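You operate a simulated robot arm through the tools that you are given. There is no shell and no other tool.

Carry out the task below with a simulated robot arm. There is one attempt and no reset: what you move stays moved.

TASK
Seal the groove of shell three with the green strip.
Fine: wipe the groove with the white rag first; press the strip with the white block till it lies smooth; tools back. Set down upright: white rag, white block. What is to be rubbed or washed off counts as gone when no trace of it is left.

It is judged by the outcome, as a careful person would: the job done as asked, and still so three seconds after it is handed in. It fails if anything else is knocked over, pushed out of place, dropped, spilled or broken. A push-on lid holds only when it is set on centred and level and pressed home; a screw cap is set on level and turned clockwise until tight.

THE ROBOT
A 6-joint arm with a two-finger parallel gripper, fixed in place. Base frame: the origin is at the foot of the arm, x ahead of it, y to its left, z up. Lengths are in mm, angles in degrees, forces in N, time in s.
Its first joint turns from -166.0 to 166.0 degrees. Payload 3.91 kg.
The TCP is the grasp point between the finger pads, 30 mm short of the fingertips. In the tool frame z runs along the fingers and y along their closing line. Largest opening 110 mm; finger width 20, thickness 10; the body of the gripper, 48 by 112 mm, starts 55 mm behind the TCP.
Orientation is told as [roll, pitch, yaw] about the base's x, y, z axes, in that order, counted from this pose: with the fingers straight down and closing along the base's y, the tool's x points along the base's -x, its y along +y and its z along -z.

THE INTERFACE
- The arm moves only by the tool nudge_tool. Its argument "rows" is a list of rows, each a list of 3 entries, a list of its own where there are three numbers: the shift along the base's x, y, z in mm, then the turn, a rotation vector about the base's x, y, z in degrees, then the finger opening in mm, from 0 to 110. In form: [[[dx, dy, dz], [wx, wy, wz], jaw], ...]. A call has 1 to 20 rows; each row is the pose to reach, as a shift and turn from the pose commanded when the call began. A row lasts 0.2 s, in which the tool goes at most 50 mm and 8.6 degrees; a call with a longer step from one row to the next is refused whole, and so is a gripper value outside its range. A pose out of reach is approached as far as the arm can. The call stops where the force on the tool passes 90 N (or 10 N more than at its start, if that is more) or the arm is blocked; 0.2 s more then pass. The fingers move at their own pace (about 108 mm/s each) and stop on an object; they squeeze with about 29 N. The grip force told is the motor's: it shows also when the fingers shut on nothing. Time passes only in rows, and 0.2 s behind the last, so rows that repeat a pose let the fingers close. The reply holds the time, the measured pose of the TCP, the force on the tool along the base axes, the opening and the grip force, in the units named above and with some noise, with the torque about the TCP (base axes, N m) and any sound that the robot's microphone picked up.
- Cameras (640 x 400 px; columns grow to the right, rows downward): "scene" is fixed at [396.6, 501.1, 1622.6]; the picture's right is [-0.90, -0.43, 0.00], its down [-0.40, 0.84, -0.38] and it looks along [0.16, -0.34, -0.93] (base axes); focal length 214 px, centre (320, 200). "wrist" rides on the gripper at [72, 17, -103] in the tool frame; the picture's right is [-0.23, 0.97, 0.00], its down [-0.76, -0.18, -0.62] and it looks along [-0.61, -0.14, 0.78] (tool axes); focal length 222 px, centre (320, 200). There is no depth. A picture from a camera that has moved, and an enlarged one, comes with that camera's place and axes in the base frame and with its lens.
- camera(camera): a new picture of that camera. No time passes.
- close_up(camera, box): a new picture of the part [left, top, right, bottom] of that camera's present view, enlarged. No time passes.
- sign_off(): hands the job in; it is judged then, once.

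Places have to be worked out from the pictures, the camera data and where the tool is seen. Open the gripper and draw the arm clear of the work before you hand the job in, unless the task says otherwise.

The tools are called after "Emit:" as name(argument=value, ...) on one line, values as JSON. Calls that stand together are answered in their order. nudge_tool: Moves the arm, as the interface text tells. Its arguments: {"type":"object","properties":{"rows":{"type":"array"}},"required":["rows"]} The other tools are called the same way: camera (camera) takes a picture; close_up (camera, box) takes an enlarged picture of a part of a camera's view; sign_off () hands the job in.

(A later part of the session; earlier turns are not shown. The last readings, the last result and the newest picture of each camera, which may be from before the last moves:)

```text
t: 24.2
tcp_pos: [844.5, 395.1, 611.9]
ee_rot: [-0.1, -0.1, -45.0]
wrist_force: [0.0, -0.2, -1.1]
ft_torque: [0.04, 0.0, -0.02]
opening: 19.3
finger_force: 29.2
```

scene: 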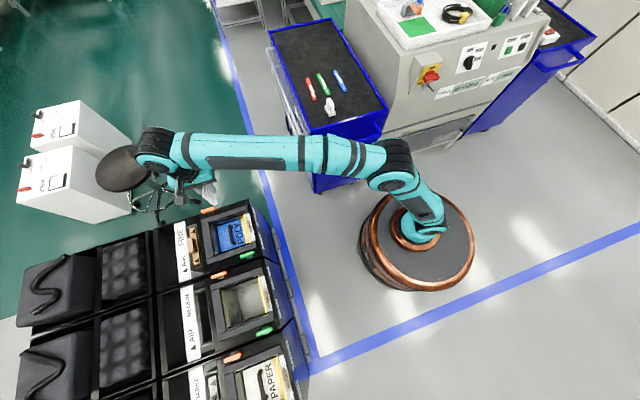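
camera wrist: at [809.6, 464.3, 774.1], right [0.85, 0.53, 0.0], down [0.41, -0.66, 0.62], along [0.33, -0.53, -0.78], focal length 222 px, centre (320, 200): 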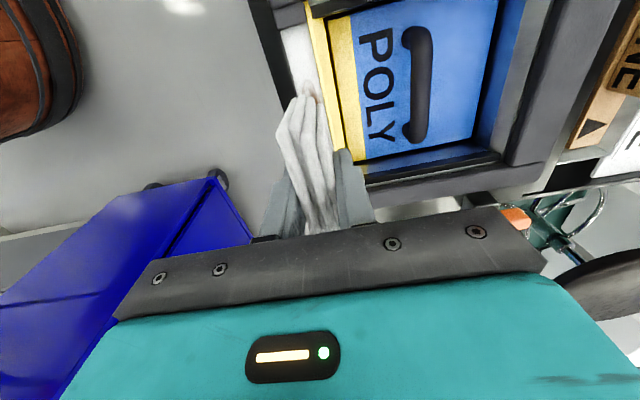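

No contact yet; I continue in small steps.

Emit:
nudge_tool(rows=[[[0, 0, -1], [0, 0, 0], 10], [[0, 0, -2], [0, 0, 0], 10], [[0, 0, -3], [0, 0, 0], 10], [[0, 0, -3], [0, 0, 0], 10]])

Emit:
close_up(camera="wrist", box=[240, 0, 400, 200])

```text
t: 25.2
tcp_pos: [847.1, 395.3, 606.4]
ee_rot: [-0.1, -0.1, -44.9]
wrist_force: [0.1, 0.1, 0.0]
ft_torque: [-0.02, -0.02, 0.01]
opening: 19.3
finger_force: 29.7
```

```text
2.00 times, centred on (320, 100) of wrist
camera zoom: at [808.3, 460.2, 710.5], right [0.85, 0.53, 0.0], down [0.41, -0.66, 0.62], along [0.33, -0.53, -0.78], focal length 444 px, centre (320, 400)
```

zoom: 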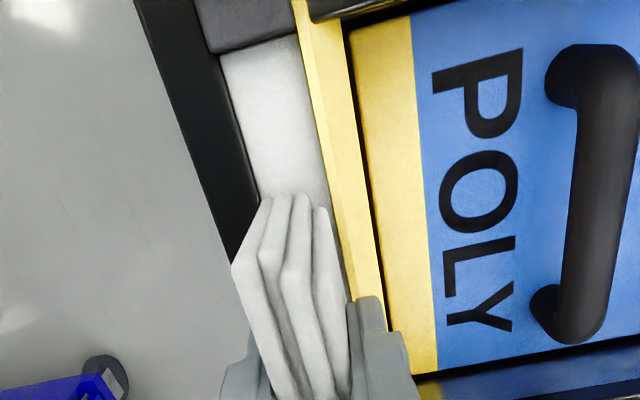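

Emit:
nudge_tool(rows=[[[0, 0, -1], [0, 0, 0], 10], [[0, 0, -2], [0, 0, 0], 10], [[0, 0, -2], [0, 0, 0], 10]])

```text
t: 26.0
tcp_pos: [847.6, 395.3, 604.9]
ee_rot: [-0.1, -0.2, -45.0]
wrist_force: [-0.3, -0.1, -0.6]
ft_torque: [-0.03, 0.04, 0.03]
opening: 19.4
finger_force: 28.7
```

The force is still near zero, so I keep stepping down gently.

Emit:
nudge_tool(rows=[[[0, 0, -1], [0, 0, 0], 10], [[0, 0, -2], [0, 0, 0], 10], [[0, 0, -2], [0, 0, 0], 10]])

```text
t: 26.8
tcp_pos: [845.3, 396.1, 604.1]
ee_rot: [-0.2, 0.0, -45.0]
wrist_force: [0.7, -0.6, -0.7]
ft_torque: [0.03, -0.03, 0.01]
opening: 19.3
finger_force: 28.9
```

Emit:
nudge_tool(rows=[[[0, 0, -1], [0, 0, 0], 10], [[0, 0, -2], [0, 0, 0], 10], [[0, 0, -2], [0, 0, 0], 10]])

Emit:
close_up(camera="wrist", box=[260, 40, 380, 160])

```text
t: 27.6
tcp_pos: [846.5, 396.7, 602.4]
ee_rot: [-0.1, -0.1, -45.0]
wrist_force: [0.2, 0.1, -1.8]
ft_torque: [-0.05, 0.0, 0.02]
opening: 19.4
finger_force: 29.0
```

```text
3.33 times, centred on (320, 100) of wrist
camera zoom: at [807.8, 460.6, 704.6], right [0.85, 0.53, 0.0], down [0.41, -0.66, 0.62], along [0.33, -0.53, -0.78], focal length 740 px, centre (320, 533)
```

zoom: 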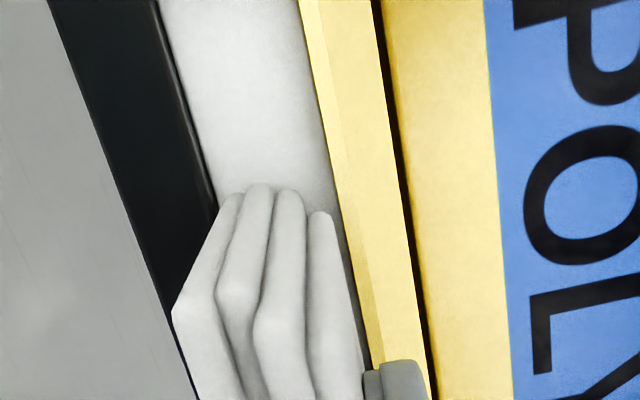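

Emit:
nudge_tool(rows=[[[0, 0, -1], [0, 0, 0], 10], [[0, 0, -1.5], [0, 0, 0], 10], [[0, 0, -1.5], [0, 0, 0], 10]])

```text
t: 28.4
tcp_pos: [846.4, 397.2, 600.9]
ee_rot: [-0.2, -0.1, -45.0]
wrist_force: [0.8, 0.1, -0.3]
ft_torque: [0.03, -0.02, -0.02]
opening: 19.5
finger_force: 28.7
```

Emit:
nudge_tool(rows=[[[0, 0, -1], [0, 0, 0], 10], [[0, 0, -2], [0, 0, 0], 10], [[0, 0, -2], [0, 0, 0], 10]])

Emit:
close_up(camera="wrist", box=[260, 40, 380, 160])

```text
t: 29.2
tcp_pos: [845.3, 395.8, 598.4]
ee_rot: [-0.1, -0.1, -45.1]
wrist_force: [-0.7, 0.4, -0.5]
ft_torque: [-0.02, 0.0, -0.04]
opening: 19.3
finger_force: 28.7
```

```text
3.33 times, centred on (320, 100) of wrist
camera zoom: at [807.8, 460.2, 701.3], right [0.85, 0.53, 0.0], down [0.41, -0.66, 0.62], along [0.33, -0.53, -0.78], focal length 740 px, centre (320, 533)
```

zoom: 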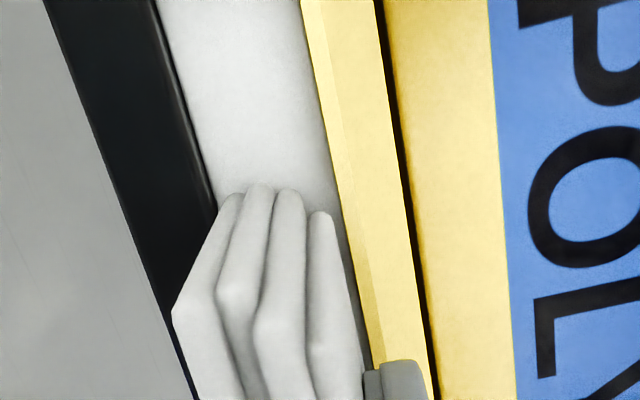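

Emit:
nudge_tool(rows=[[[0, 0, -1], [0, 0, 0], 10], [[0, 0, -2], [0, 0, 0], 10], [[0, 0, -2], [0, 0, 0], 10]])

```text
t: 30.0
tcp_pos: [846.5, 396.3, 597.0]
ee_rot: [0.1, -0.2, -45.0]
wrist_force: [-1.0, -1.2, 6.5]
ft_torque: [-0.02, 0.05, 0.0]
opening: 19.4
finger_force: 29.0
```

Contact is found: 6.5 N at TCP z≈597. I press slightly more and wipe along the groove, ±38 mm, staying clear of the end blocks.

Emit:
nudge_tool(rows=[[[0, 0, -0.5], [0, 0, 0], 10], [[5.4, -5.4, -0.7], [0, 0, 0], 10], [[10.8, -10.8, -0.7], [0, 0, 0], 10], [[16.2, -16.2, -0.7], [0, 0, 0], 10], [[21.6, -21.6, -0.7], [0, 0, 0], 10], [[26.2, -26.2, -0.7], [0, 0, 0], 10], [[21.6, -21.6, -0.7], [0, 0, 0], 10], [[16.2, -16.2, -0.7], [0, 0, 0], 10], [[10.8, -10.8, -0.7], [0, 0, 0], 10], [[5.4, -5.4, -0.7], [0, 0, 0], 10], [[0, 0, -0.7], [0, 0, 0], 10], [[-5.4, 5.4, -0.7], [0, 0, 0], 10], [[-10.8, 10.8, -0.7], [0, 0, 0], 10], [[-16.2, 16.2, -0.7], [0, 0, 0], 10], [[-21.6, 21.6, -0.7], [0, 0, 0], 10], [[-26.2, 26.2, -0.7], [0, 0, 0], 10], [[-26.2, 26.2, -0.7], [0, 0, 0], 10]])

Emit:
close_up(camera="wrist", box=[220, 0, 420, 200])

Emit:
close_up(camera="scene", box=[225, 200, 275, 250])

```text
t: 33.6
tcp_pos: [819.0, 422.7, 595.9]
ee_rot: [0.0, -0.1, -45.1]
wrist_force: [7.1, -6.8, 21.4]
ft_torque: [-0.07, -0.07, 0.0]
opening: 19.1
finger_force: 29.1
```

```text
2.00 times, centred on (320, 100) of wrist
camera zoom: at [781.1, 486.0, 699.3], right [0.85, 0.53, 0.0], down [0.41, -0.66, 0.62], along [0.33, -0.53, -0.78], focal length 444 px, centre (320, 400)
```

zoom: 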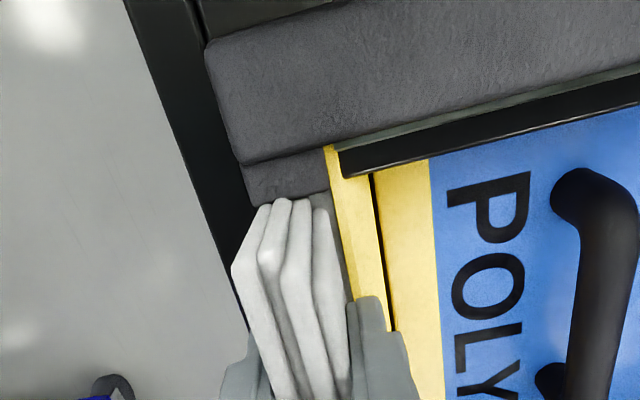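

```text
8.00 times, centred on (250, 225) of scene
camera zoom: at [396.6, 501.1, 1622.6], right [-0.9, -0.43, 0.0], down [-0.4, 0.84, -0.38], along [0.16, -0.34, -0.93], focal length 1716 px, centre (880, 0)
```

zoom: 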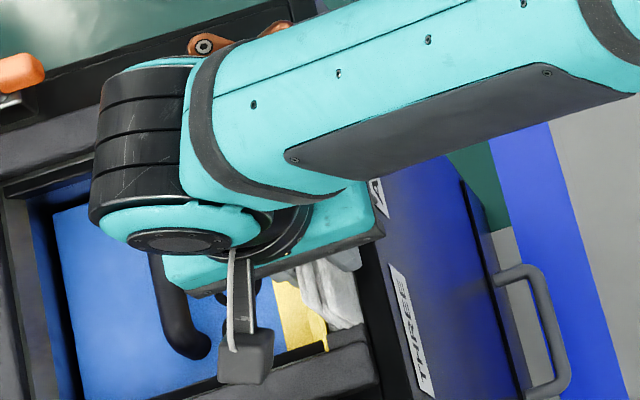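

A firm 21 N contact, and the rag isn't slipping. I make another full round trip.

Emit:
nudge_tool(rows=[[[5.3, -5.3, 0], [0, 0, 0], 10], [[10.6, -10.6, 0], [0, 0, 0], 10], [[15.9, -15.9, 0], [0, 0, 0], 10], [[21.2, -21.2, 0], [0, 0, 0], 10], [[26.5, -26.5, 0], [0, 0, 0], 10], [[31.8, -31.8, 0], [0, 0, 0], 10], [[37.1, -37.1, 0], [0, 0, 0], 10], [[42.4, -42.4, 0], [0, 0, 0], 10], [[47.7, -47.7, 0], [0, 0, 0], 10], [[53, -53, 0], [0, 0, 0], 10], [[47.7, -47.7, 0], [0, 0, 0], 10], [[42.4, -42.4, 0], [0, 0, 0], 10], [[37.1, -37.1, 0], [0, 0, 0], 10], [[31.8, -31.8, 0], [0, 0, 0], 10], [[26.5, -26.5, 0], [0, 0, 0], 10], [[21.2, -21.2, 0], [0, 0, 0], 10], [[15.9, -15.9, 0], [0, 0, 0], 10], [[10.6, -10.6, 0], [0, 0, 0], 10], [[5.3, -5.3, 0], [0, 0, 0], 10], [[0, 0, 0], [0, 0, 0], 10]])

Emit:
nudge_tool(rows=[[[5.3, -5.3, 0], [0, 0, 0], 10], [[10.6, -10.6, 0], [0, 0, 0], 10], [[15.9, -15.9, 0], [0, 0, 0], 10], [[21.2, -21.2, 0], [0, 0, 0], 10], [[26.5, -26.5, 0], [0, 0, 0], 10], [[31.8, -31.8, 0], [0, 0, 0], 10], [[37.1, -37.1, 0], [0, 0, 0], 10], [[42.4, -42.4, 0], [0, 0, 0], 10], [[47.7, -47.7, 0], [0, 0, 0], 10], [[53, -53, 0], [0, 0, 0], 10], [[47.7, -47.7, 0], [0, 0, 0], 10], [[42.4, -42.4, 0], [0, 0, 0], 10], [[37.1, -37.1, 0], [0, 0, 0], 10], [[31.8, -31.8, 0], [0, 0, 0], 10], [[26.5, -26.5, 0], [0, 0, 0], 10], [[26.5, -26.5, 0], [0, 0, 0], 10]])

Emit:
nudge_tool(rows=[[[0, 0, 8], [0, 0, 0], 10], [[0, 0, 25], [0, 0, 0], 10], [[0, 0, 60], [0, 0, 0], 10], [[0, 0, 100], [0, 0, 0], 10], [[0, 0, 100], [0, 0, 0], 10]])

Emit:
camera(camera="wrist")

Emit:
close_up(camera="scene", box=[225, 200, 275, 250])

```text
t: 37.8
tcp_pos: [820.3, 421.8, 596.3]
ee_rot: [0.0, -0.2, -45.0]
wrist_force: [2.3, -2.6, 14.0]
ft_torque: [-0.03, -0.06, -0.01]
opening: 19.3
finger_force: 28.9
```

```text
t: 41.2
tcp_pos: [846.1, 395.2, 597.0]
ee_rot: [-0.2, -0.2, -45.0]
wrist_force: [0.7, 0.4, -1.4]
ft_torque: [0.03, 0.02, 0.0]
opening: 19.5
finger_force: 28.6
```

```text
t: 42.4
tcp_pos: [847.5, 394.5, 696.1]
ee_rot: [0.0, -0.1, -45.1]
wrist_force: [0.1, 0.1, -0.7]
ft_torque: [0.01, -0.02, 0.0]
opening: 19.2
finger_force: 28.7
```

```text
taken
camera wrist: at [809.8, 458.2, 799.4], right [0.85, 0.53, 0.0], down [0.41, -0.66, 0.62], along [0.33, -0.53, -0.78], focal length 222 px, centre (320, 200)
```

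wrist: 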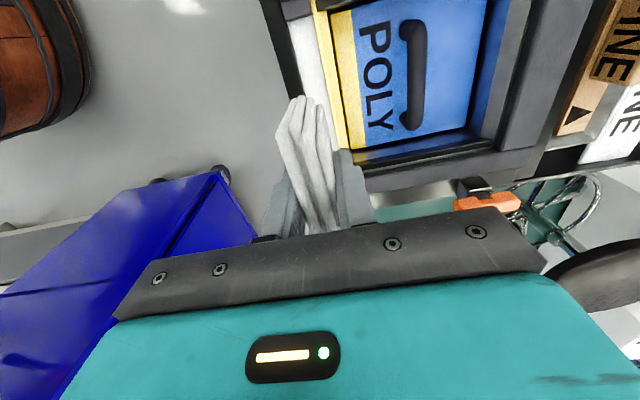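

```text
8.00 times, centred on (250, 225) of scene
camera zoom: at [396.6, 501.1, 1622.6], right [-0.9, -0.43, 0.0], down [-0.4, 0.84, -0.38], along [0.16, -0.34, -0.93], focal length 1716 px, centre (880, 0)
```

zoom: 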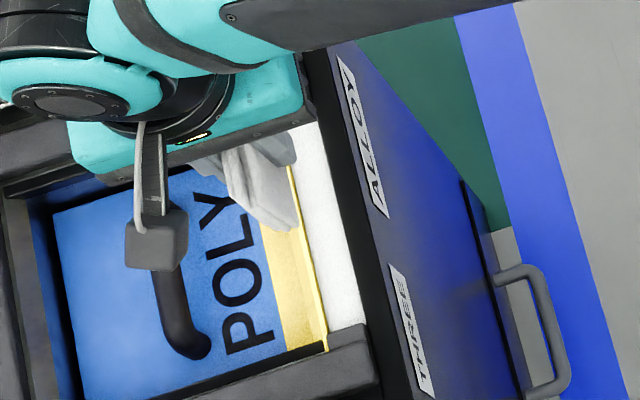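

The brown stain looks gone from the scene view. I shift the tool sideways so the rag doesn't block the wrist camera's view of the whole groove.

Emit:
nudge_tool(rows=[[[-15, -15, 10], [0, 0, 0], 10], [[-30, -30, 15], [0, 0, 0], 10], [[-50, -50, 20], [0, 0, 0], 10], [[-50, -50, 20], [0, 0, 0], 10]])

Emit:
camera(camera="wrist")

Emit:
close_up(camera="wrist", box=[330, 40, 450, 180])

Emit:
close_up(camera="scene", box=[235, 205, 265, 245])

```text
t: 43.4
tcp_pos: [795.7, 346.0, 717.4]
ee_rot: [0.0, -0.1, -45.0]
wrist_force: [-0.3, -0.1, -0.4]
ft_torque: [0.03, 0.01, 0.01]
opening: 19.3
finger_force: 28.9
```

```text
taken
camera wrist: at [758.2, 409.3, 820.5], right [0.85, 0.53, 0.0], down [0.41, -0.66, 0.62], along [0.33, -0.53, -0.78], focal length 222 px, centre (320, 200)
```

wrist: 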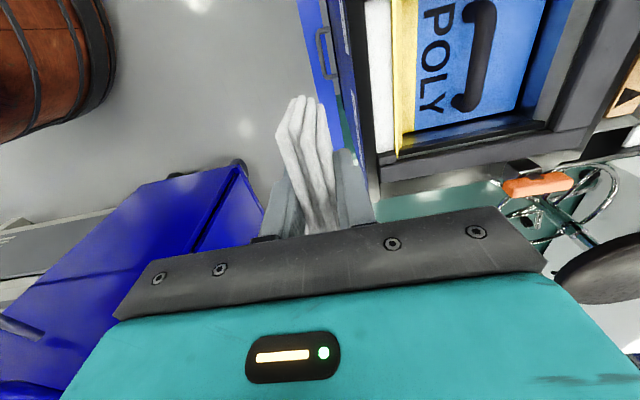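

```text
2.86 times, centred on (390, 110) of wrist
camera zoom: at [758.2, 409.3, 820.5], right [0.85, 0.53, 0.0], down [0.41, -0.66, 0.62], along [0.33, -0.53, -0.78], focal length 635 px, centre (120, 457)
```

zoom: 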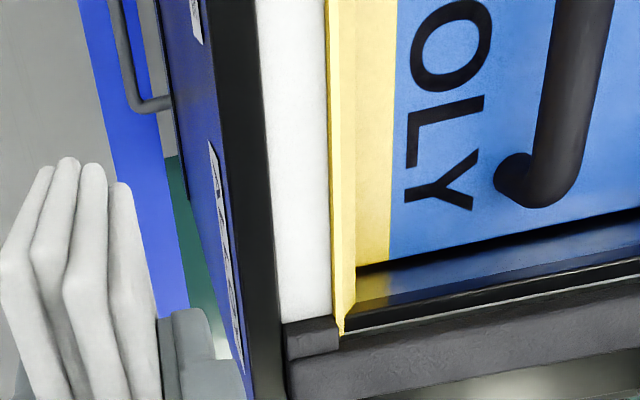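

```text
10.00 times, centred on (250, 225) of scene
camera zoom: at [396.6, 501.1, 1622.6], right [-0.9, -0.43, 0.0], down [-0.4, 0.84, -0.38], along [0.16, -0.34, -0.93], focal length 2145 px, centre (1020, -50)
```

zoom: 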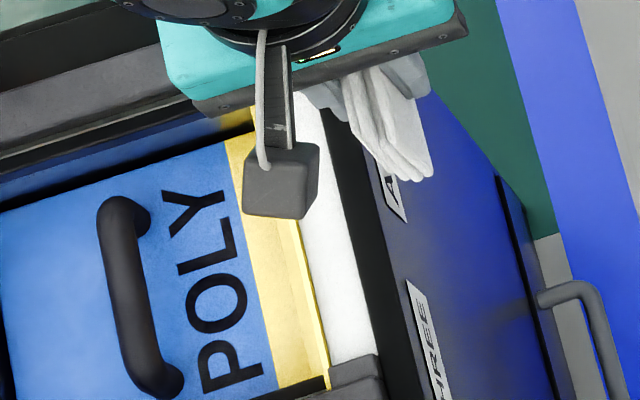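

The groove looks clean here; I check the remaining upper section at high zoom.

Emit:
close_up(camera="wrist", box=[350, 0, 420, 80])

Emit:
close_up(camera="wrist", box=[360, 70, 430, 160])

```text
5.00 times, centred on (385, 40) of wrist
camera zoom: at [758.2, 409.3, 820.5], right [0.85, 0.53, 0.0], down [0.41, -0.66, 0.62], along [0.33, -0.53, -0.78], focal length 1111 px, centre (-5, 1000)
```

zoom: 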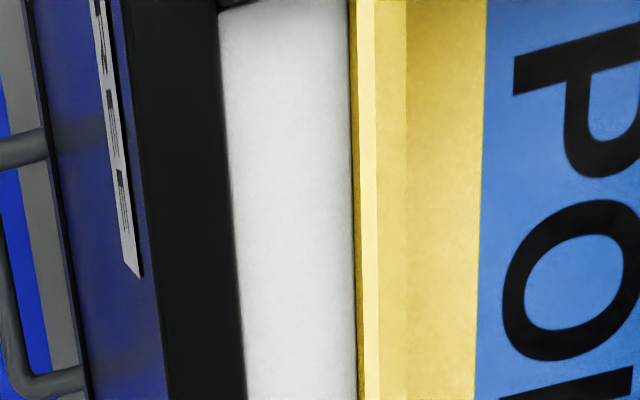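

```text
4.44 times, centred on (395, 115) of wrist
camera zoom: at [758.2, 409.3, 820.5], right [0.85, 0.53, 0.0], down [0.41, -0.66, 0.62], along [0.33, -0.53, -0.78], focal length 987 px, centre (-13, 578)
```

zoom: 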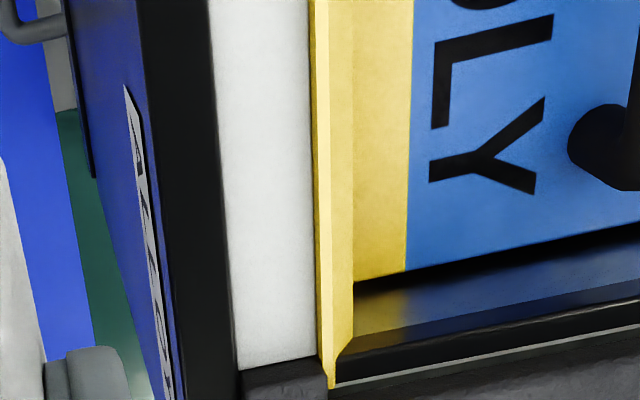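

The groove is clean end to end. I carry the rag back, rising well before reaching the trolley and stopping 120 mm above its home spot.

Emit:
nudge_tool(rows=[[[-11, -34.2, 28], [0, 0, 0], 10], [[-22, -68.3, 56], [0, 0, 0], 10], [[-33, -102.5, 84], [0, 0, 0], 10], [[-44.1, -136.6, 112], [0, 0, 0], 10], [[-55.1, -170.8, 140], [0, 0, 0], 10], [[-66.1, -205, 168], [0, 0, 0], 10], [[-77.1, -239.1, 196], [0, 0, 0], 10], [[-88.1, -273.3, 224], [0, 0, 0], 10], [[-99.1, -307.4, 252], [0, 0, 0], 10], [[-110.2, -341.6, 281], [0, 0, 0], 10], [[-121.2, -375.8, 281], [0, 0, 0], 10], [[-132.2, -409.9, 281], [0, 0, 0], 10], [[-143.2, -444.1, 281], [0, 0, 0], 10], [[-154.2, -478.2, 281], [0, 0, 0], 10], [[-165.2, -512.4, 281], [0, 0, 0], 10], [[-176.2, -546.6, 281], [0, 0, 0], 10], [[-187.3, -580.7, 281], [0, 0, 0], 10], [[-198.3, -614.9, 281], [0, 0, 0], 10], [[-209.3, -649, 281], [0, 0, 0], 10], [[-220.3, -683.2, 281], [0, 0, 0], 10]])

Emit:
nudge_tool(rows=[[[0, 0, -40], [0, 0, 0], 10], [[0, 0, -75], [0, 0, 0], 10], [[0, 0, -100], [0, 0, 0], 10], [[0, 0, -112], [0, 0, 0], 10], [[0, 0, -116], [0, 0, 0], 10], [[0, 0, -116], [0, 0, 0], 10]])

Emit:
camera(camera="wrist")

Emit:
close_up(camera="scene", box=[330, 60, 400, 120])

```text
t: 47.6
tcp_pos: [575.4, -337.4, 997.2]
ee_rot: [-0.1, -0.2, -44.9]
wrist_force: [-0.5, 0.3, -0.1]
ft_torque: [0.0, -0.02, 0.03]
opening: 19.1
finger_force: 29.2
```

```text
t: 49.0
tcp_pos: [578.0, -338.5, 881.2]
ee_rot: [-0.1, -0.2, -45.0]
wrist_force: [-0.1, -0.2, -1.2]
ft_torque: [0.0, 0.0, 0.0]
opening: 19.2
finger_force: 28.7
```

```text
taken
camera wrist: at [538.9, -273.3, 984.0], right [0.85, 0.53, 0.0], down [0.41, -0.66, 0.62], along [0.33, -0.53, -0.78], focal length 222 px, centre (320, 200)
```

wrist: 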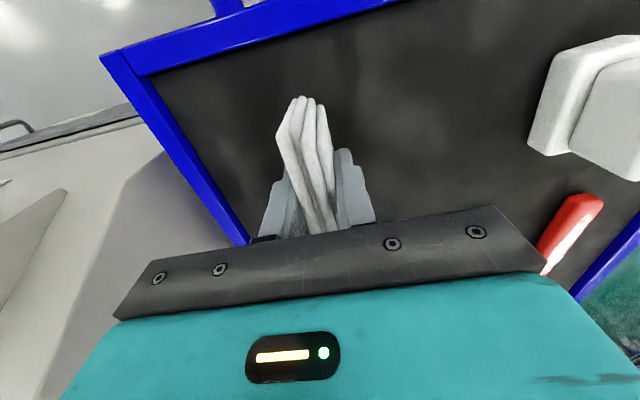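

```text
6.67 times, centred on (365, 90) of scene
camera zoom: at [396.6, 501.1, 1622.6], right [-0.9, -0.43, 0.0], down [-0.4, 0.84, -0.38], along [0.16, -0.34, -0.93], focal length 1430 px, centre (20, 933)
```

zoom: 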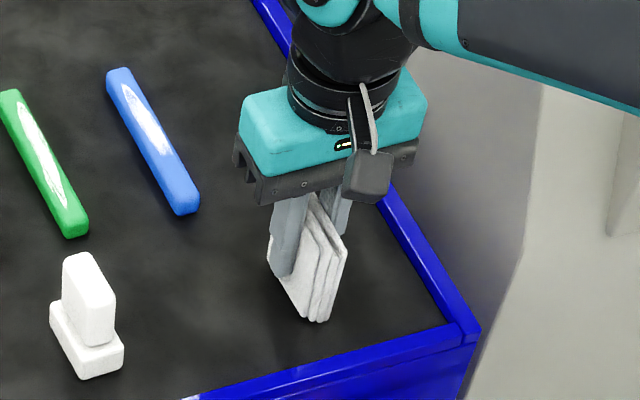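

Just above the home spot. I lower in small steps until contact.

Emit:
nudge_tool(rows=[[[0, 0, -1], [0, 0, 0], 10], [[0, 0, -2], [0, 0, 0], 10], [[0, 0, -3], [0, 0, 0], 10], [[0, 0, -3.3], [0, 0, 0], 10], [[0, 0, -3.3], [0, 0, 0], 10]])

```text
t: 50.2
tcp_pos: [576.5, -337.6, 879.1]
ee_rot: [-0.1, 0.0, -44.9]
wrist_force: [0.1, -0.5, -1.7]
ft_torque: [0.02, -0.01, -0.02]
opening: 19.2
finger_force: 29.2
```

Emit:
nudge_tool(rows=[[[0, 0, -0.7], [0, 0, 0], 10], [[0, 0, -1.2], [0, 0, 0], 10], [[0, 0, -1.2], [0, 0, 0], 10]])

```text
t: 51.0
tcp_pos: [575.4, -337.4, 875.8]
ee_rot: [0.0, -0.1, -45.0]
wrist_force: [-0.1, -0.2, 0.9]
ft_torque: [0.02, -0.01, 0.02]
opening: 19.2
finger_force: 28.4
```

Emit:
nudge_tool(rows=[[[0, 0, -0.7], [0, 0, 0], 10], [[0, 0, -0.7], [0, 0, 0], 10]])

```text
t: 51.6
tcp_pos: [574.9, -338.2, 876.4]
ee_rot: [-0.1, 0.0, -45.0]
wrist_force: [0.8, -0.7, 8.5]
ft_torque: [0.02, -0.02, 0.0]
opening: 19.5
finger_force: 29.0
```

The rag is on the surface (8.5 N). I open the fingers and retreat upward.

Emit:
nudge_tool(rows=[[[0, 0, 0], [0, 0, 0], 22], [[0, 0, 0], [0, 0, 0], 30], [[0, 0, 0], [0, 0, 0], 45], [[0, 0, 0], [0, 0, 0], 60], [[0, 0, 0], [0, 0, 0], 60], [[0, 0, 20], [0, 0, 0], 60], [[0, 0, 60], [0, 0, 0], 60], [[0, 0, 100], [0, 0, 0], 60], [[0, 0, 124], [0, 0, 0], 60], [[0, 0, 124], [0, 0, 0], 60]])

Emit:
camera(camera="wrist")

Emit:
close_up(camera="scene", box=[330, 60, 400, 120])

```text
t: 53.8
tcp_pos: [575.1, -336.7, 999.4]
ee_rot: [-0.1, -0.1, -45.1]
wrist_force: [-0.4, 0.0, 0.4]
ft_torque: [-0.01, -0.01, 0.01]
opening: 59.8
finger_force: 0.0
```

```text
taken
camera wrist: at [537.6, -272.8, 1103.0], right [0.85, 0.53, 0.0], down [0.41, -0.66, 0.62], along [0.33, -0.53, -0.78], focal length 222 px, centre (320, 200)
```

wrist: 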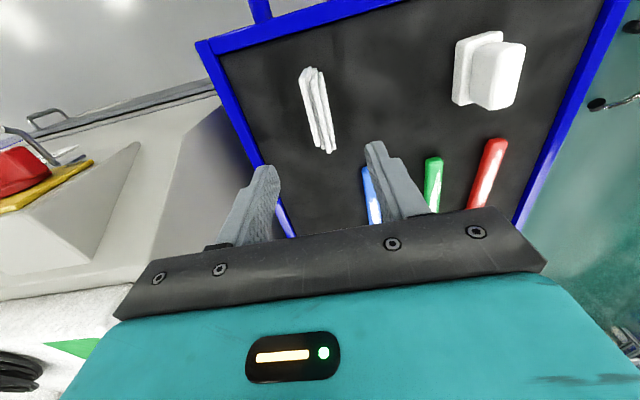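

```text
6.67 times, centred on (365, 90) of scene
camera zoom: at [396.6, 501.1, 1622.6], right [-0.9, -0.43, 0.0], down [-0.4, 0.84, -0.38], along [0.16, -0.34, -0.93], focal length 1430 px, centre (20, 933)
```

zoom: 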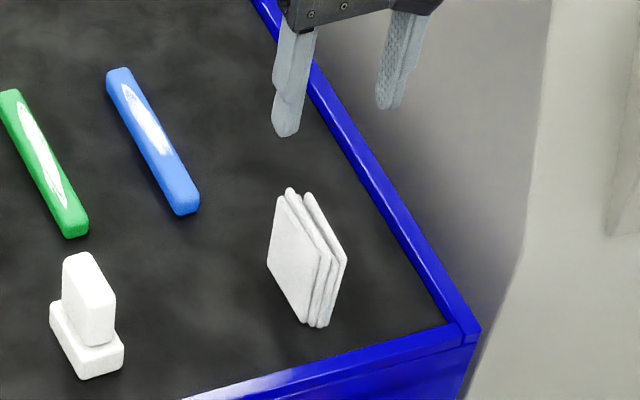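

The rag stands upright back at its place. Next I move over the green strip to measure it.

Emit:
nudge_tool(rows=[[[43, -6, 0], [0, 0, 0], 80], [[86, -11, 0], [0, 0, 0], 80], [[129, -17, 0], [0, 0, 0], 80], [[172, -22, -15], [0, 0, 0], 80], [[212, -28, -40], [0, 0, 0], 80], [[212, -28, -40], [0, 0, 0], 80]])

Emit:
camera(camera="wrist")

Emit:
close_up(camera="wrist", box=[240, 60, 400, 220])

```text
t: 55.2
tcp_pos: [789.1, -365.1, 958.0]
ee_rot: [-0.1, -0.1, -45.0]
wrist_force: [-0.6, -0.5, 0.1]
ft_torque: [-0.01, -0.01, 0.0]
opening: 80.0
finger_force: 0.1
```

```text
taken
camera wrist: at [750.3, -300.8, 1060.7], right [0.85, 0.53, 0.0], down [0.41, -0.66, 0.62], along [0.33, -0.53, -0.78], focal length 222 px, centre (320, 200)
```

wrist: 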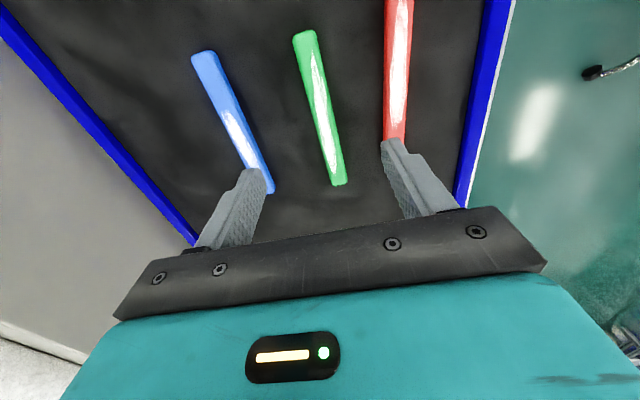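

```text
2.50 times, centred on (320, 140) of wrist
camera zoom: at [750.3, -300.8, 1060.7], right [0.85, 0.53, 0.0], down [0.41, -0.66, 0.62], along [0.33, -0.53, -0.78], focal length 555 px, centre (320, 350)
```

zoom: 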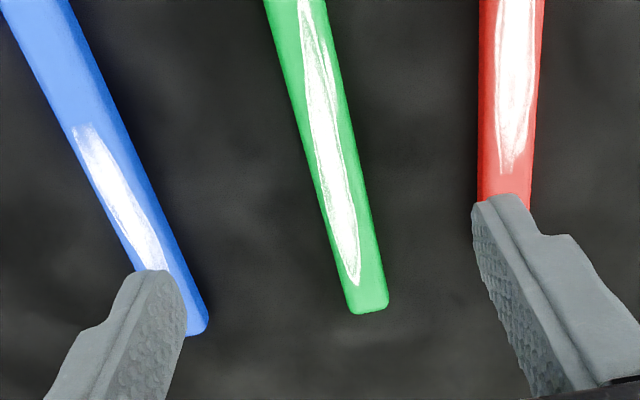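

Emit:
close_up(camera="wrist", box=[280, 20, 360, 70])

Emit:
close_up(camera="wrist", box=[300, 150, 380, 200])

Emit:
close_up(camera="wrist", box=[290, 80, 370, 130])

```text
8.00 times, centred on (320, 45) of wrist
camera zoom: at [750.3, -300.8, 1060.7], right [0.85, 0.53, 0.0], down [0.41, -0.66, 0.62], along [0.33, -0.53, -0.78], focal length 1777 px, centre (320, 1440)
```

zoom: 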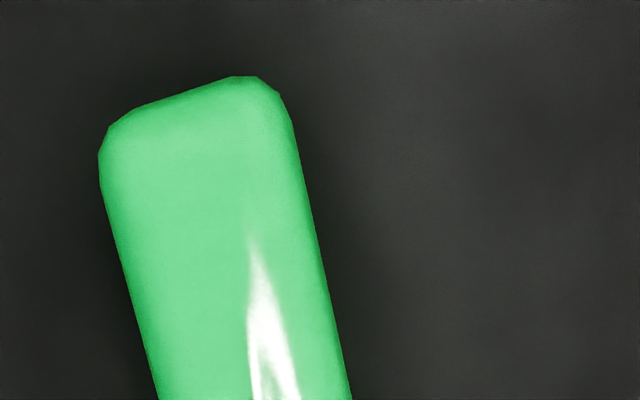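

```text
8.00 times, centred on (340, 175) of wrist
camera zoom: at [750.3, -300.8, 1060.7], right [0.85, 0.53, 0.0], down [0.41, -0.66, 0.62], along [0.33, -0.53, -0.78], focal length 1777 px, centre (160, 400)
```

zoom: 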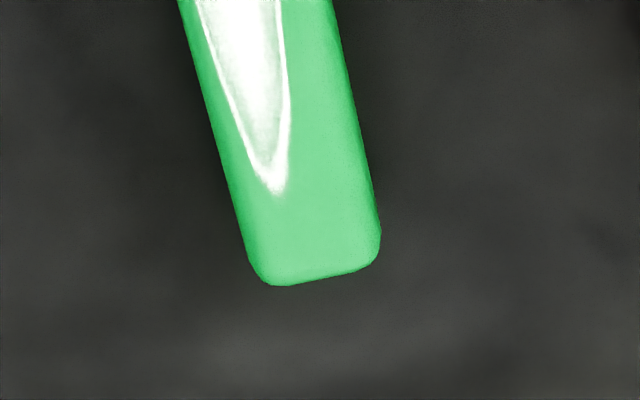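

```text
8.00 times, centred on (330, 105) of wrist
camera zoom: at [750.3, -300.8, 1060.7], right [0.85, 0.53, 0.0], down [0.41, -0.66, 0.62], along [0.33, -0.53, -0.78], focal length 1777 px, centre (240, 960)
```

zoom: 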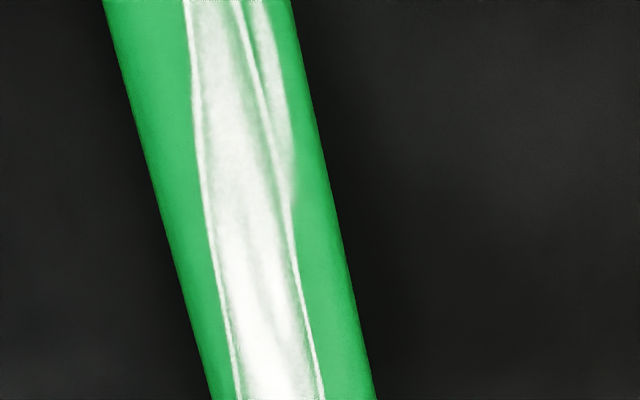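

Solving the views together gives a groove floor at z≈543, rim top 550, lip 547.5, width 25 mm and length 159 mm. The strip is about 155 × 20 × 12.5 mm, with its centre near u1=824.5, u2=304.7. I move over it and take a check picture closer in before gripping only its upper part.

Emit:
nudge_tool(rows=[[[4, -2, -20], [0, 0, 0], 70], [[9.3, -3.9, -45], [0, 0, 0], 60], [[9.3, -3.9, -65], [0, 0, 0], 56], [[9.3, -3.9, -75], [0, 0, 0], 56], [[9.3, -3.9, -75], [0, 0, 0], 56]])

Emit:
close_up(camera="wrist", box=[240, 20, 400, 220])

Emit:
close_up(camera="scene", box=[290, 55, 360, 115])

```text
t: 56.4
tcp_pos: [798.2, -370.2, 884.2]
ee_rot: [-0.1, -0.2, -45.0]
wrist_force: [-0.2, 0.2, -0.2]
ft_torque: [0.0, 0.01, 0.02]
opening: 56.1
finger_force: 0.1
```

```text
2.00 times, centred on (320, 120) of wrist
camera zoom: at [759.6, -306.1, 987.0], right [0.85, 0.53, 0.0], down [0.41, -0.66, 0.62], along [0.33, -0.53, -0.78], focal length 444 px, centre (320, 360)
```

zoom: 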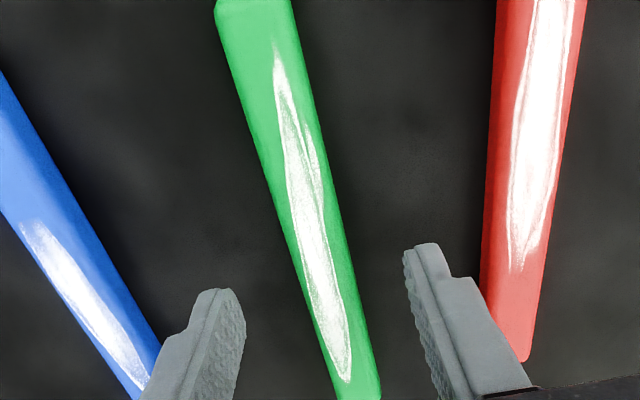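

```text
6.67 times, centred on (325, 85) of scene
camera zoom: at [396.6, 501.1, 1622.6], right [-0.9, -0.43, 0.0], down [-0.4, 0.84, -0.38], along [0.16, -0.34, -0.93], focal length 1430 px, centre (287, 967)
```

zoom: 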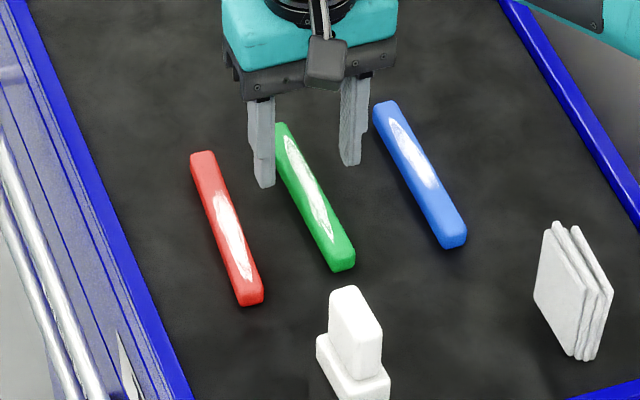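

The strip is centred between the fingers. I descend to TCP z≈860 (tips about 7 mm above the mat) and close.

Emit:
nudge_tool(rows=[[[0, 0, -12], [0, 0, 0], 56], [[0, 0, -20], [0, 0, 0], 50], [[0, 0, -23.5], [0, 0, 0], 40], [[0, 0, -23.5], [0, 0, 0], 30], [[0, 0, -23.5], [0, 0, 0], 15], [[0, 0, -23.5], [0, 0, 0], 10], [[0, 0, -23.5], [0, 0, 0], 10], [[0, 0, -23.5], [0, 0, 0], 10]])

Emit:
close_up(camera="wrist", box=[220, 0, 420, 240])

Emit:
close_up(camera="scene", box=[290, 55, 360, 115])

```text
t: 58.2
tcp_pos: [797.6, -370.1, 861.0]
ee_rot: [0.0, -0.1, -45.0]
wrist_force: [0.1, 0.2, 1.0]
ft_torque: [0.04, -0.01, 0.07]
opening: 18.8
finger_force: 28.9
```

```text
1.67 times, centred on (320, 120) of wrist
camera zoom: at [759.1, -305.1, 963.8], right [0.85, 0.53, 0.0], down [0.41, -0.66, 0.62], along [0.33, -0.53, -0.78], focal length 370 px, centre (320, 333)
```

zoom: 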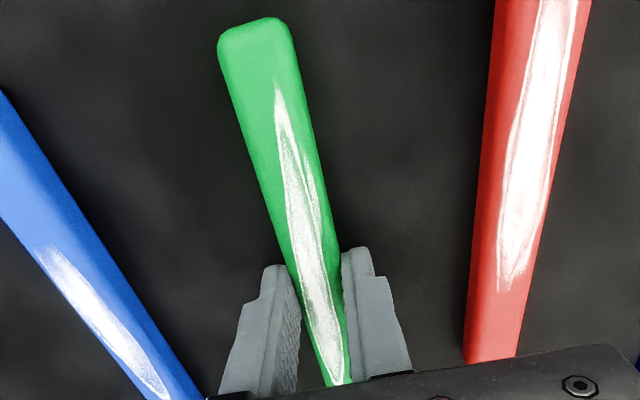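

```text
6.67 times, centred on (325, 85) of scene
camera zoom: at [396.6, 501.1, 1622.6], right [-0.9, -0.43, 0.0], down [-0.4, 0.84, -0.38], along [0.16, -0.34, -0.93], focal length 1430 px, centre (287, 967)
```

zoom: 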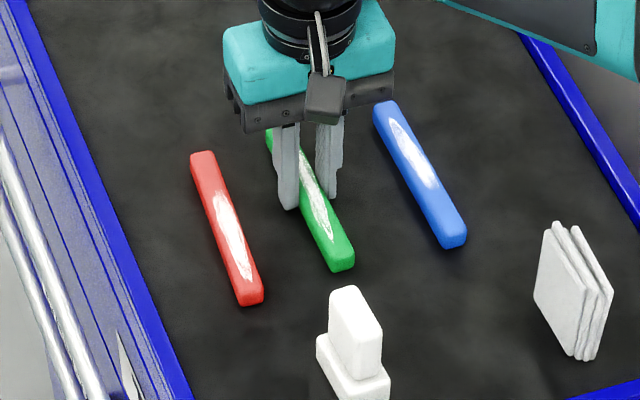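

The green strip is gripped (18.8 mm). I lift it clear and carry it over toward the groove.

Emit:
nudge_tool(rows=[[[0, 0, 30], [0, 0, 0], 10], [[0, 0, 75], [0, 0, 0], 10], [[0, 0, 120], [0, 0, 0], 10], [[3, 45, 120], [0, 0, 0], 10], [[6, 90, 120], [0, 0, 0], 10], [[9, 135, 120], [0, 0, 0], 10], [[12, 180, 120], [0, 0, 0], 10], [[15, 225, 120], [0, 0, 0], 10], [[18, 270, 120], [0, 0, 0], 10], [[21, 315, 120], [0, 0, 0], 10], [[25, 360, 110], [0, 0, 0], 10], [[28, 405, 95], [0, 0, 0], 10], [[31, 450, 80], [0, 0, 0], 10], [[34, 495, 65], [0, 0, 0], 10], [[37, 540, 50], [0, 0, 0], 10], [[40, 585, 35], [0, 0, 0], 10], [[43, 630, 20], [0, 0, 0], 10], [[46, 675, 5], [0, 0, 0], 10], [[49, 720, -10], [0, 0, 0], 10], [[52, 764, -25], [0, 0, 0], 10]])

Emit:
camera(camera="wrist")

Emit:
camera(camera="scene")

```text
t: 62.4
tcp_pos: [850.3, 391.6, 837.8]
ee_rot: [-0.1, -0.1, -45.0]
wrist_force: [-0.5, -0.7, -0.3]
ft_torque: [0.01, 0.0, 0.01]
opening: 18.7
finger_force: 29.0
```

```text
taken
camera wrist: at [812.3, 456.7, 940.4], right [0.85, 0.53, 0.0], down [0.41, -0.66, 0.62], along [0.33, -0.53, -0.78], focal length 222 px, centre (320, 200)
```

wrist: 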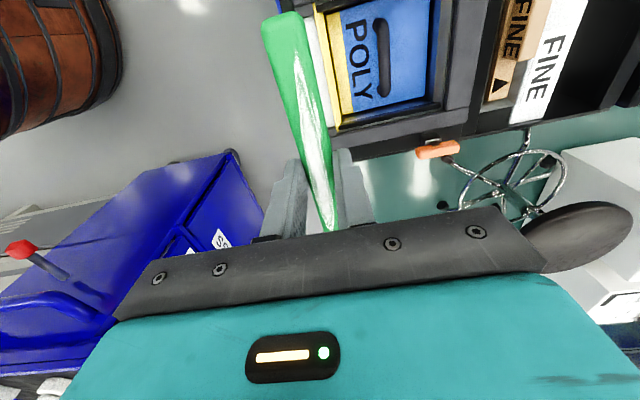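

```text
taken
```

scene: 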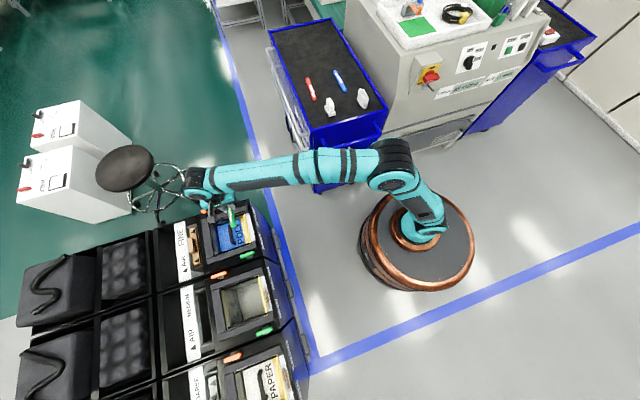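

Camera-based position is within 1 mm of target. I descend to about 35 mm above seating and check the strip ends against the groove.

Emit:
nudge_tool(rows=[[[-0.5, 1, -45], [0, 0, 0], 10], [[-0.5, 1, -90], [0, 0, 0], 10], [[-0.5, 1, -135], [0, 0, 0], 10], [[-0.5, 1, -175], [0, 0, 0], 10], [[-0.5, 1, -205], [0, 0, 0], 10], [[-0.5, 1, -220], [0, 0, 0], 10], [[-0.5, 1, -220], [0, 0, 0], 10]])

Emit:
camera(camera="wrist")

Emit:
close_up(camera="wrist", box=[220, 0, 380, 100])

Emit:
close_up(camera="scene", box=[225, 200, 275, 250])

```text
t: 64.0
tcp_pos: [849.5, 396.3, 615.7]
ee_rot: [-0.2, -0.1, -45.0]
wrist_force: [0.2, -0.2, -0.9]
ft_torque: [0.02, 0.02, -0.01]
opening: 18.7
finger_force: 29.5
```

```text
taken
camera wrist: at [811.0, 459.9, 719.1], right [0.85, 0.53, 0.0], down [0.41, -0.66, 0.62], along [0.33, -0.53, -0.78], focal length 222 px, centre (320, 200)
```

wrist: 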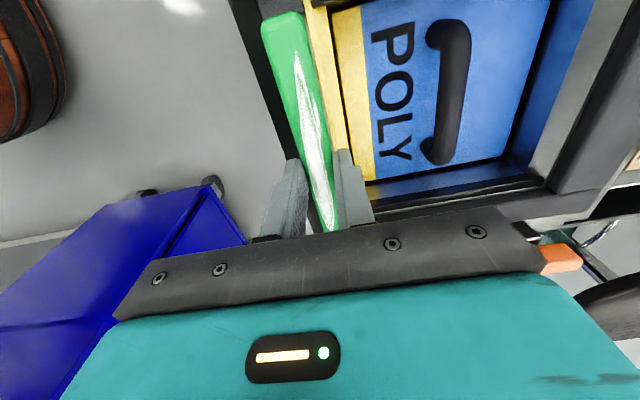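

```text
4.00 times, centred on (300, 50) of wrist
camera zoom: at [811.0, 459.9, 719.1], right [0.85, 0.53, 0.0], down [0.41, -0.66, 0.62], along [0.33, -0.53, -0.78], focal length 888 px, centre (400, 800)
```

zoom: 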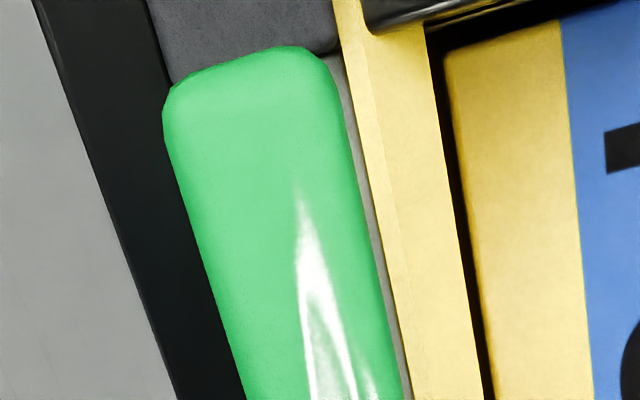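

```text
8.00 times, centred on (250, 225) of scene
camera zoom: at [396.6, 501.1, 1622.6], right [-0.9, -0.43, 0.0], down [-0.4, 0.84, -0.38], along [0.16, -0.34, -0.93], focal length 1716 px, centre (880, 0)
```

zoom: 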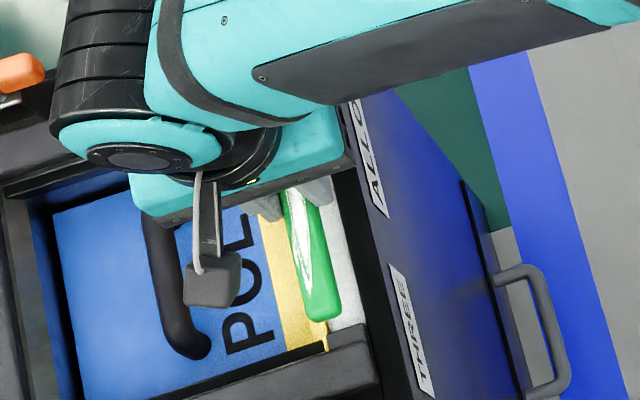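

The strip's green end is about 1–2 mm past the end block line, so I shift +2.7 mm along the groove and -1 mm across. I'll lower to about 14 mm above the floor and recheck.

Emit:
nudge_tool(rows=[[[1.2, -2.6, 0], [0, 0, 0], 10], [[1.2, -2.6, -8], [0, 0, 0], 10], [[1.2, -2.6, -16], [0, 0, 0], 10], [[1.2, -2.6, -20], [0, 0, 0], 10], [[1.2, -2.6, -20], [0, 0, 0], 10]])

Emit:
close_up(camera="wrist", box=[220, 0, 380, 100])

Emit:
close_up(camera="scene", box=[235, 215, 265, 245])

```text
t: 65.2
tcp_pos: [849.2, 393.2, 595.5]
ee_rot: [-0.1, -0.1, -45.0]
wrist_force: [-0.1, 0.3, 0.1]
ft_torque: [-0.04, 0.0, 0.03]
opening: 18.7
finger_force: 28.8
```

```text
4.00 times, centred on (300, 50) of wrist
camera zoom: at [811.3, 457.2, 698.3], right [0.85, 0.53, 0.0], down [0.41, -0.66, 0.62], along [0.33, -0.53, -0.78], focal length 888 px, centre (400, 800)
```

zoom: 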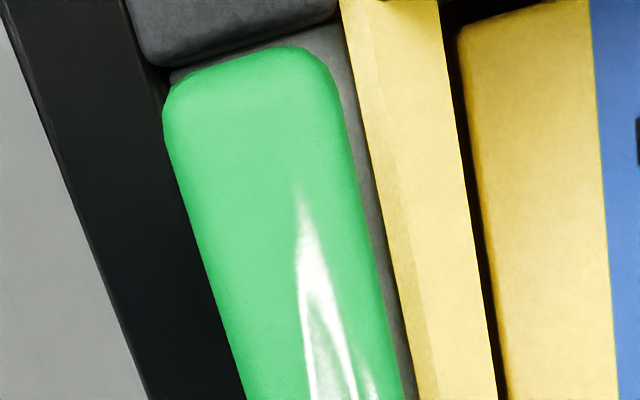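

```text
13.33 times, centred on (250, 230) of scene
camera zoom: at [396.6, 501.1, 1622.6], right [-0.9, -0.43, 0.0], down [-0.4, 0.84, -0.38], along [0.16, -0.34, -0.93], focal length 2860 px, centre (1253, -200)
```

zoom: 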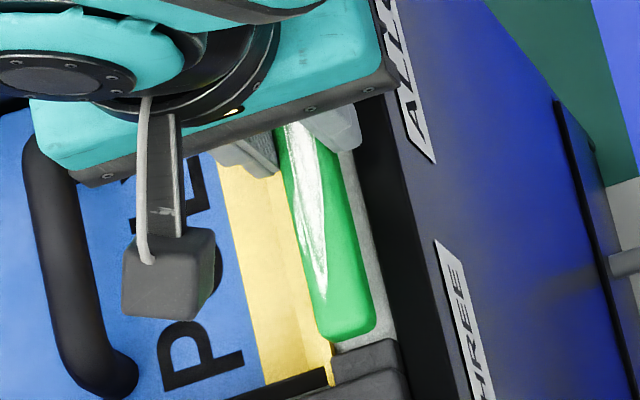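

The strip is centred across the groove with a visible gap at the green end. I lower gently into the groove while watching forces.

Emit:
nudge_tool(rows=[[[0, 0, -2], [0, 0, 0], 10], [[0, 0, -4], [0, 0, 0], 10], [[0, 0, -6], [0, 0, 0], 10], [[0, 0, -7.5], [0, 0, 0], 10], [[0, 0, -7.5], [0, 0, 0], 10]])

Emit:
close_up(camera="wrist", box=[220, 0, 380, 100])

Emit:
close_up(camera="scene", box=[235, 215, 265, 245])

```text
t: 66.4
tcp_pos: [849.6, 392.3, 587.0]
ee_rot: [-0.1, -0.1, -45.0]
wrist_force: [0.0, 0.1, 0.2]
ft_torque: [-0.01, 0.03, -0.01]
opening: 18.4
finger_force: 29.0
```

```text
4.00 times, centred on (300, 50) of wrist
camera zoom: at [811.6, 457.4, 690.8], right [0.85, 0.53, 0.0], down [0.41, -0.66, 0.62], along [0.33, -0.53, -0.78], focal length 888 px, centre (400, 800)
```

zoom: 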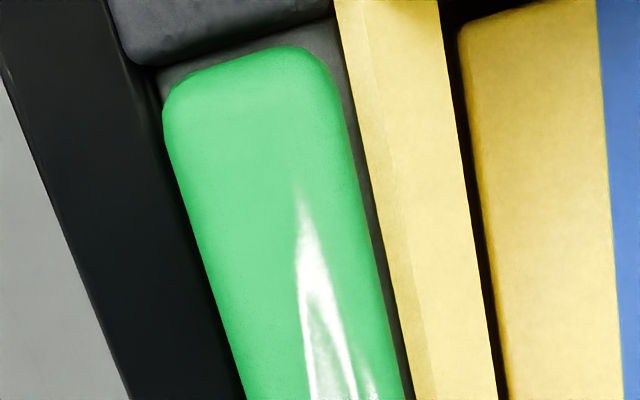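

```text
13.33 times, centred on (250, 230) of scene
camera zoom: at [396.6, 501.1, 1622.6], right [-0.9, -0.43, 0.0], down [-0.4, 0.84, -0.38], along [0.16, -0.34, -0.93], focal length 2860 px, centre (1253, -200)
```

zoom: 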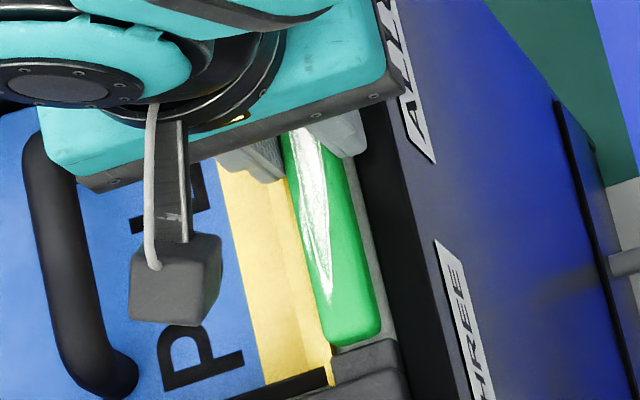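

No contact force even though the strip bottom is already below the end-block tops, so it fits lengthwise. I lower the last few millimetres.

Emit:
nudge_tool(rows=[[[-0.4, 0.4, -1.5], [0, 0, 0], 10], [[-0.4, 0.4, -3], [0, 0, 0], 10], [[-0.4, 0.4, -4], [0, 0, 0], 10], [[-0.4, 0.4, -4], [0, 0, 0], 10]])

```text
t: 67.4
tcp_pos: [848.6, 394.4, 586.0]
ee_rot: [0.1, -0.1, -45.0]
wrist_force: [-1.5, -2.3, 7.8]
ft_torque: [0.05, 0.01, 0.12]
opening: 18.5
finger_force: 29.1
```

A contact force of about 8 N appears slightly earlier than expected. I check the pictures before going further.

Emit:
close_up(camera="wrist", box=[220, 0, 380, 100])

Emit:
close_up(camera="wrist", box=[240, 100, 400, 240])

Emit:
close_up(camera="scene", box=[235, 210, 265, 245])

```text
4.00 times, centred on (300, 50) of wrist
camera zoom: at [811.1, 457.8, 687.8], right [0.85, 0.53, 0.0], down [0.41, -0.66, 0.62], along [0.33, -0.53, -0.78], focal length 888 px, centre (400, 800)
```

zoom: 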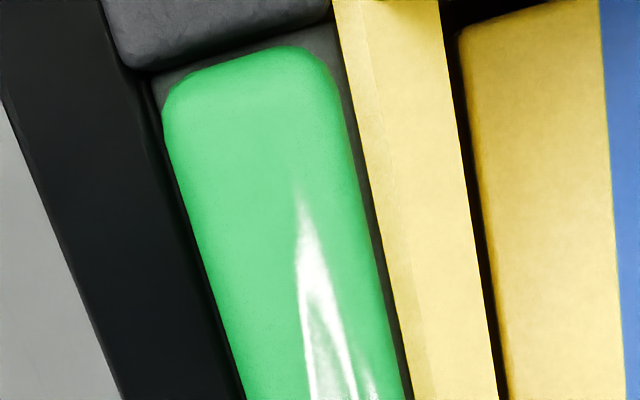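

```text
2.86 times, centred on (320, 170) of wrist
camera zoom: at [811.1, 457.8, 687.8], right [0.85, 0.53, 0.0], down [0.41, -0.66, 0.62], along [0.33, -0.53, -0.78], focal length 635 px, centre (320, 286)
```

zoom: 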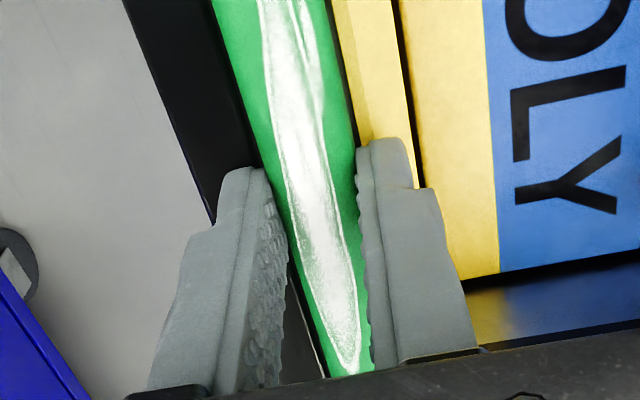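

```text
11.43 times, centred on (250, 228) of scene
camera zoom: at [396.6, 501.1, 1622.6], right [-0.9, -0.43, 0.0], down [-0.4, 0.84, -0.38], along [0.16, -0.34, -0.93], focal length 2451 px, centre (1120, -114)
```

zoom: 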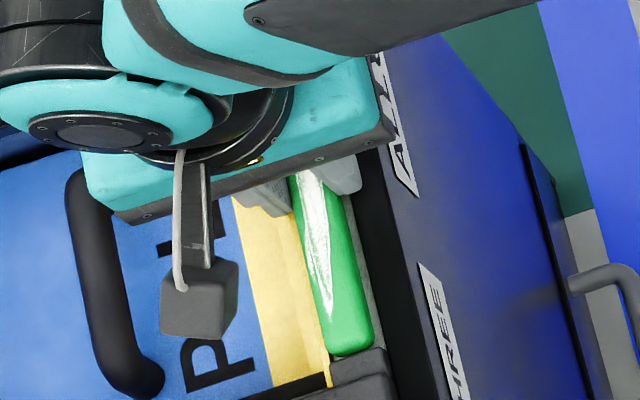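

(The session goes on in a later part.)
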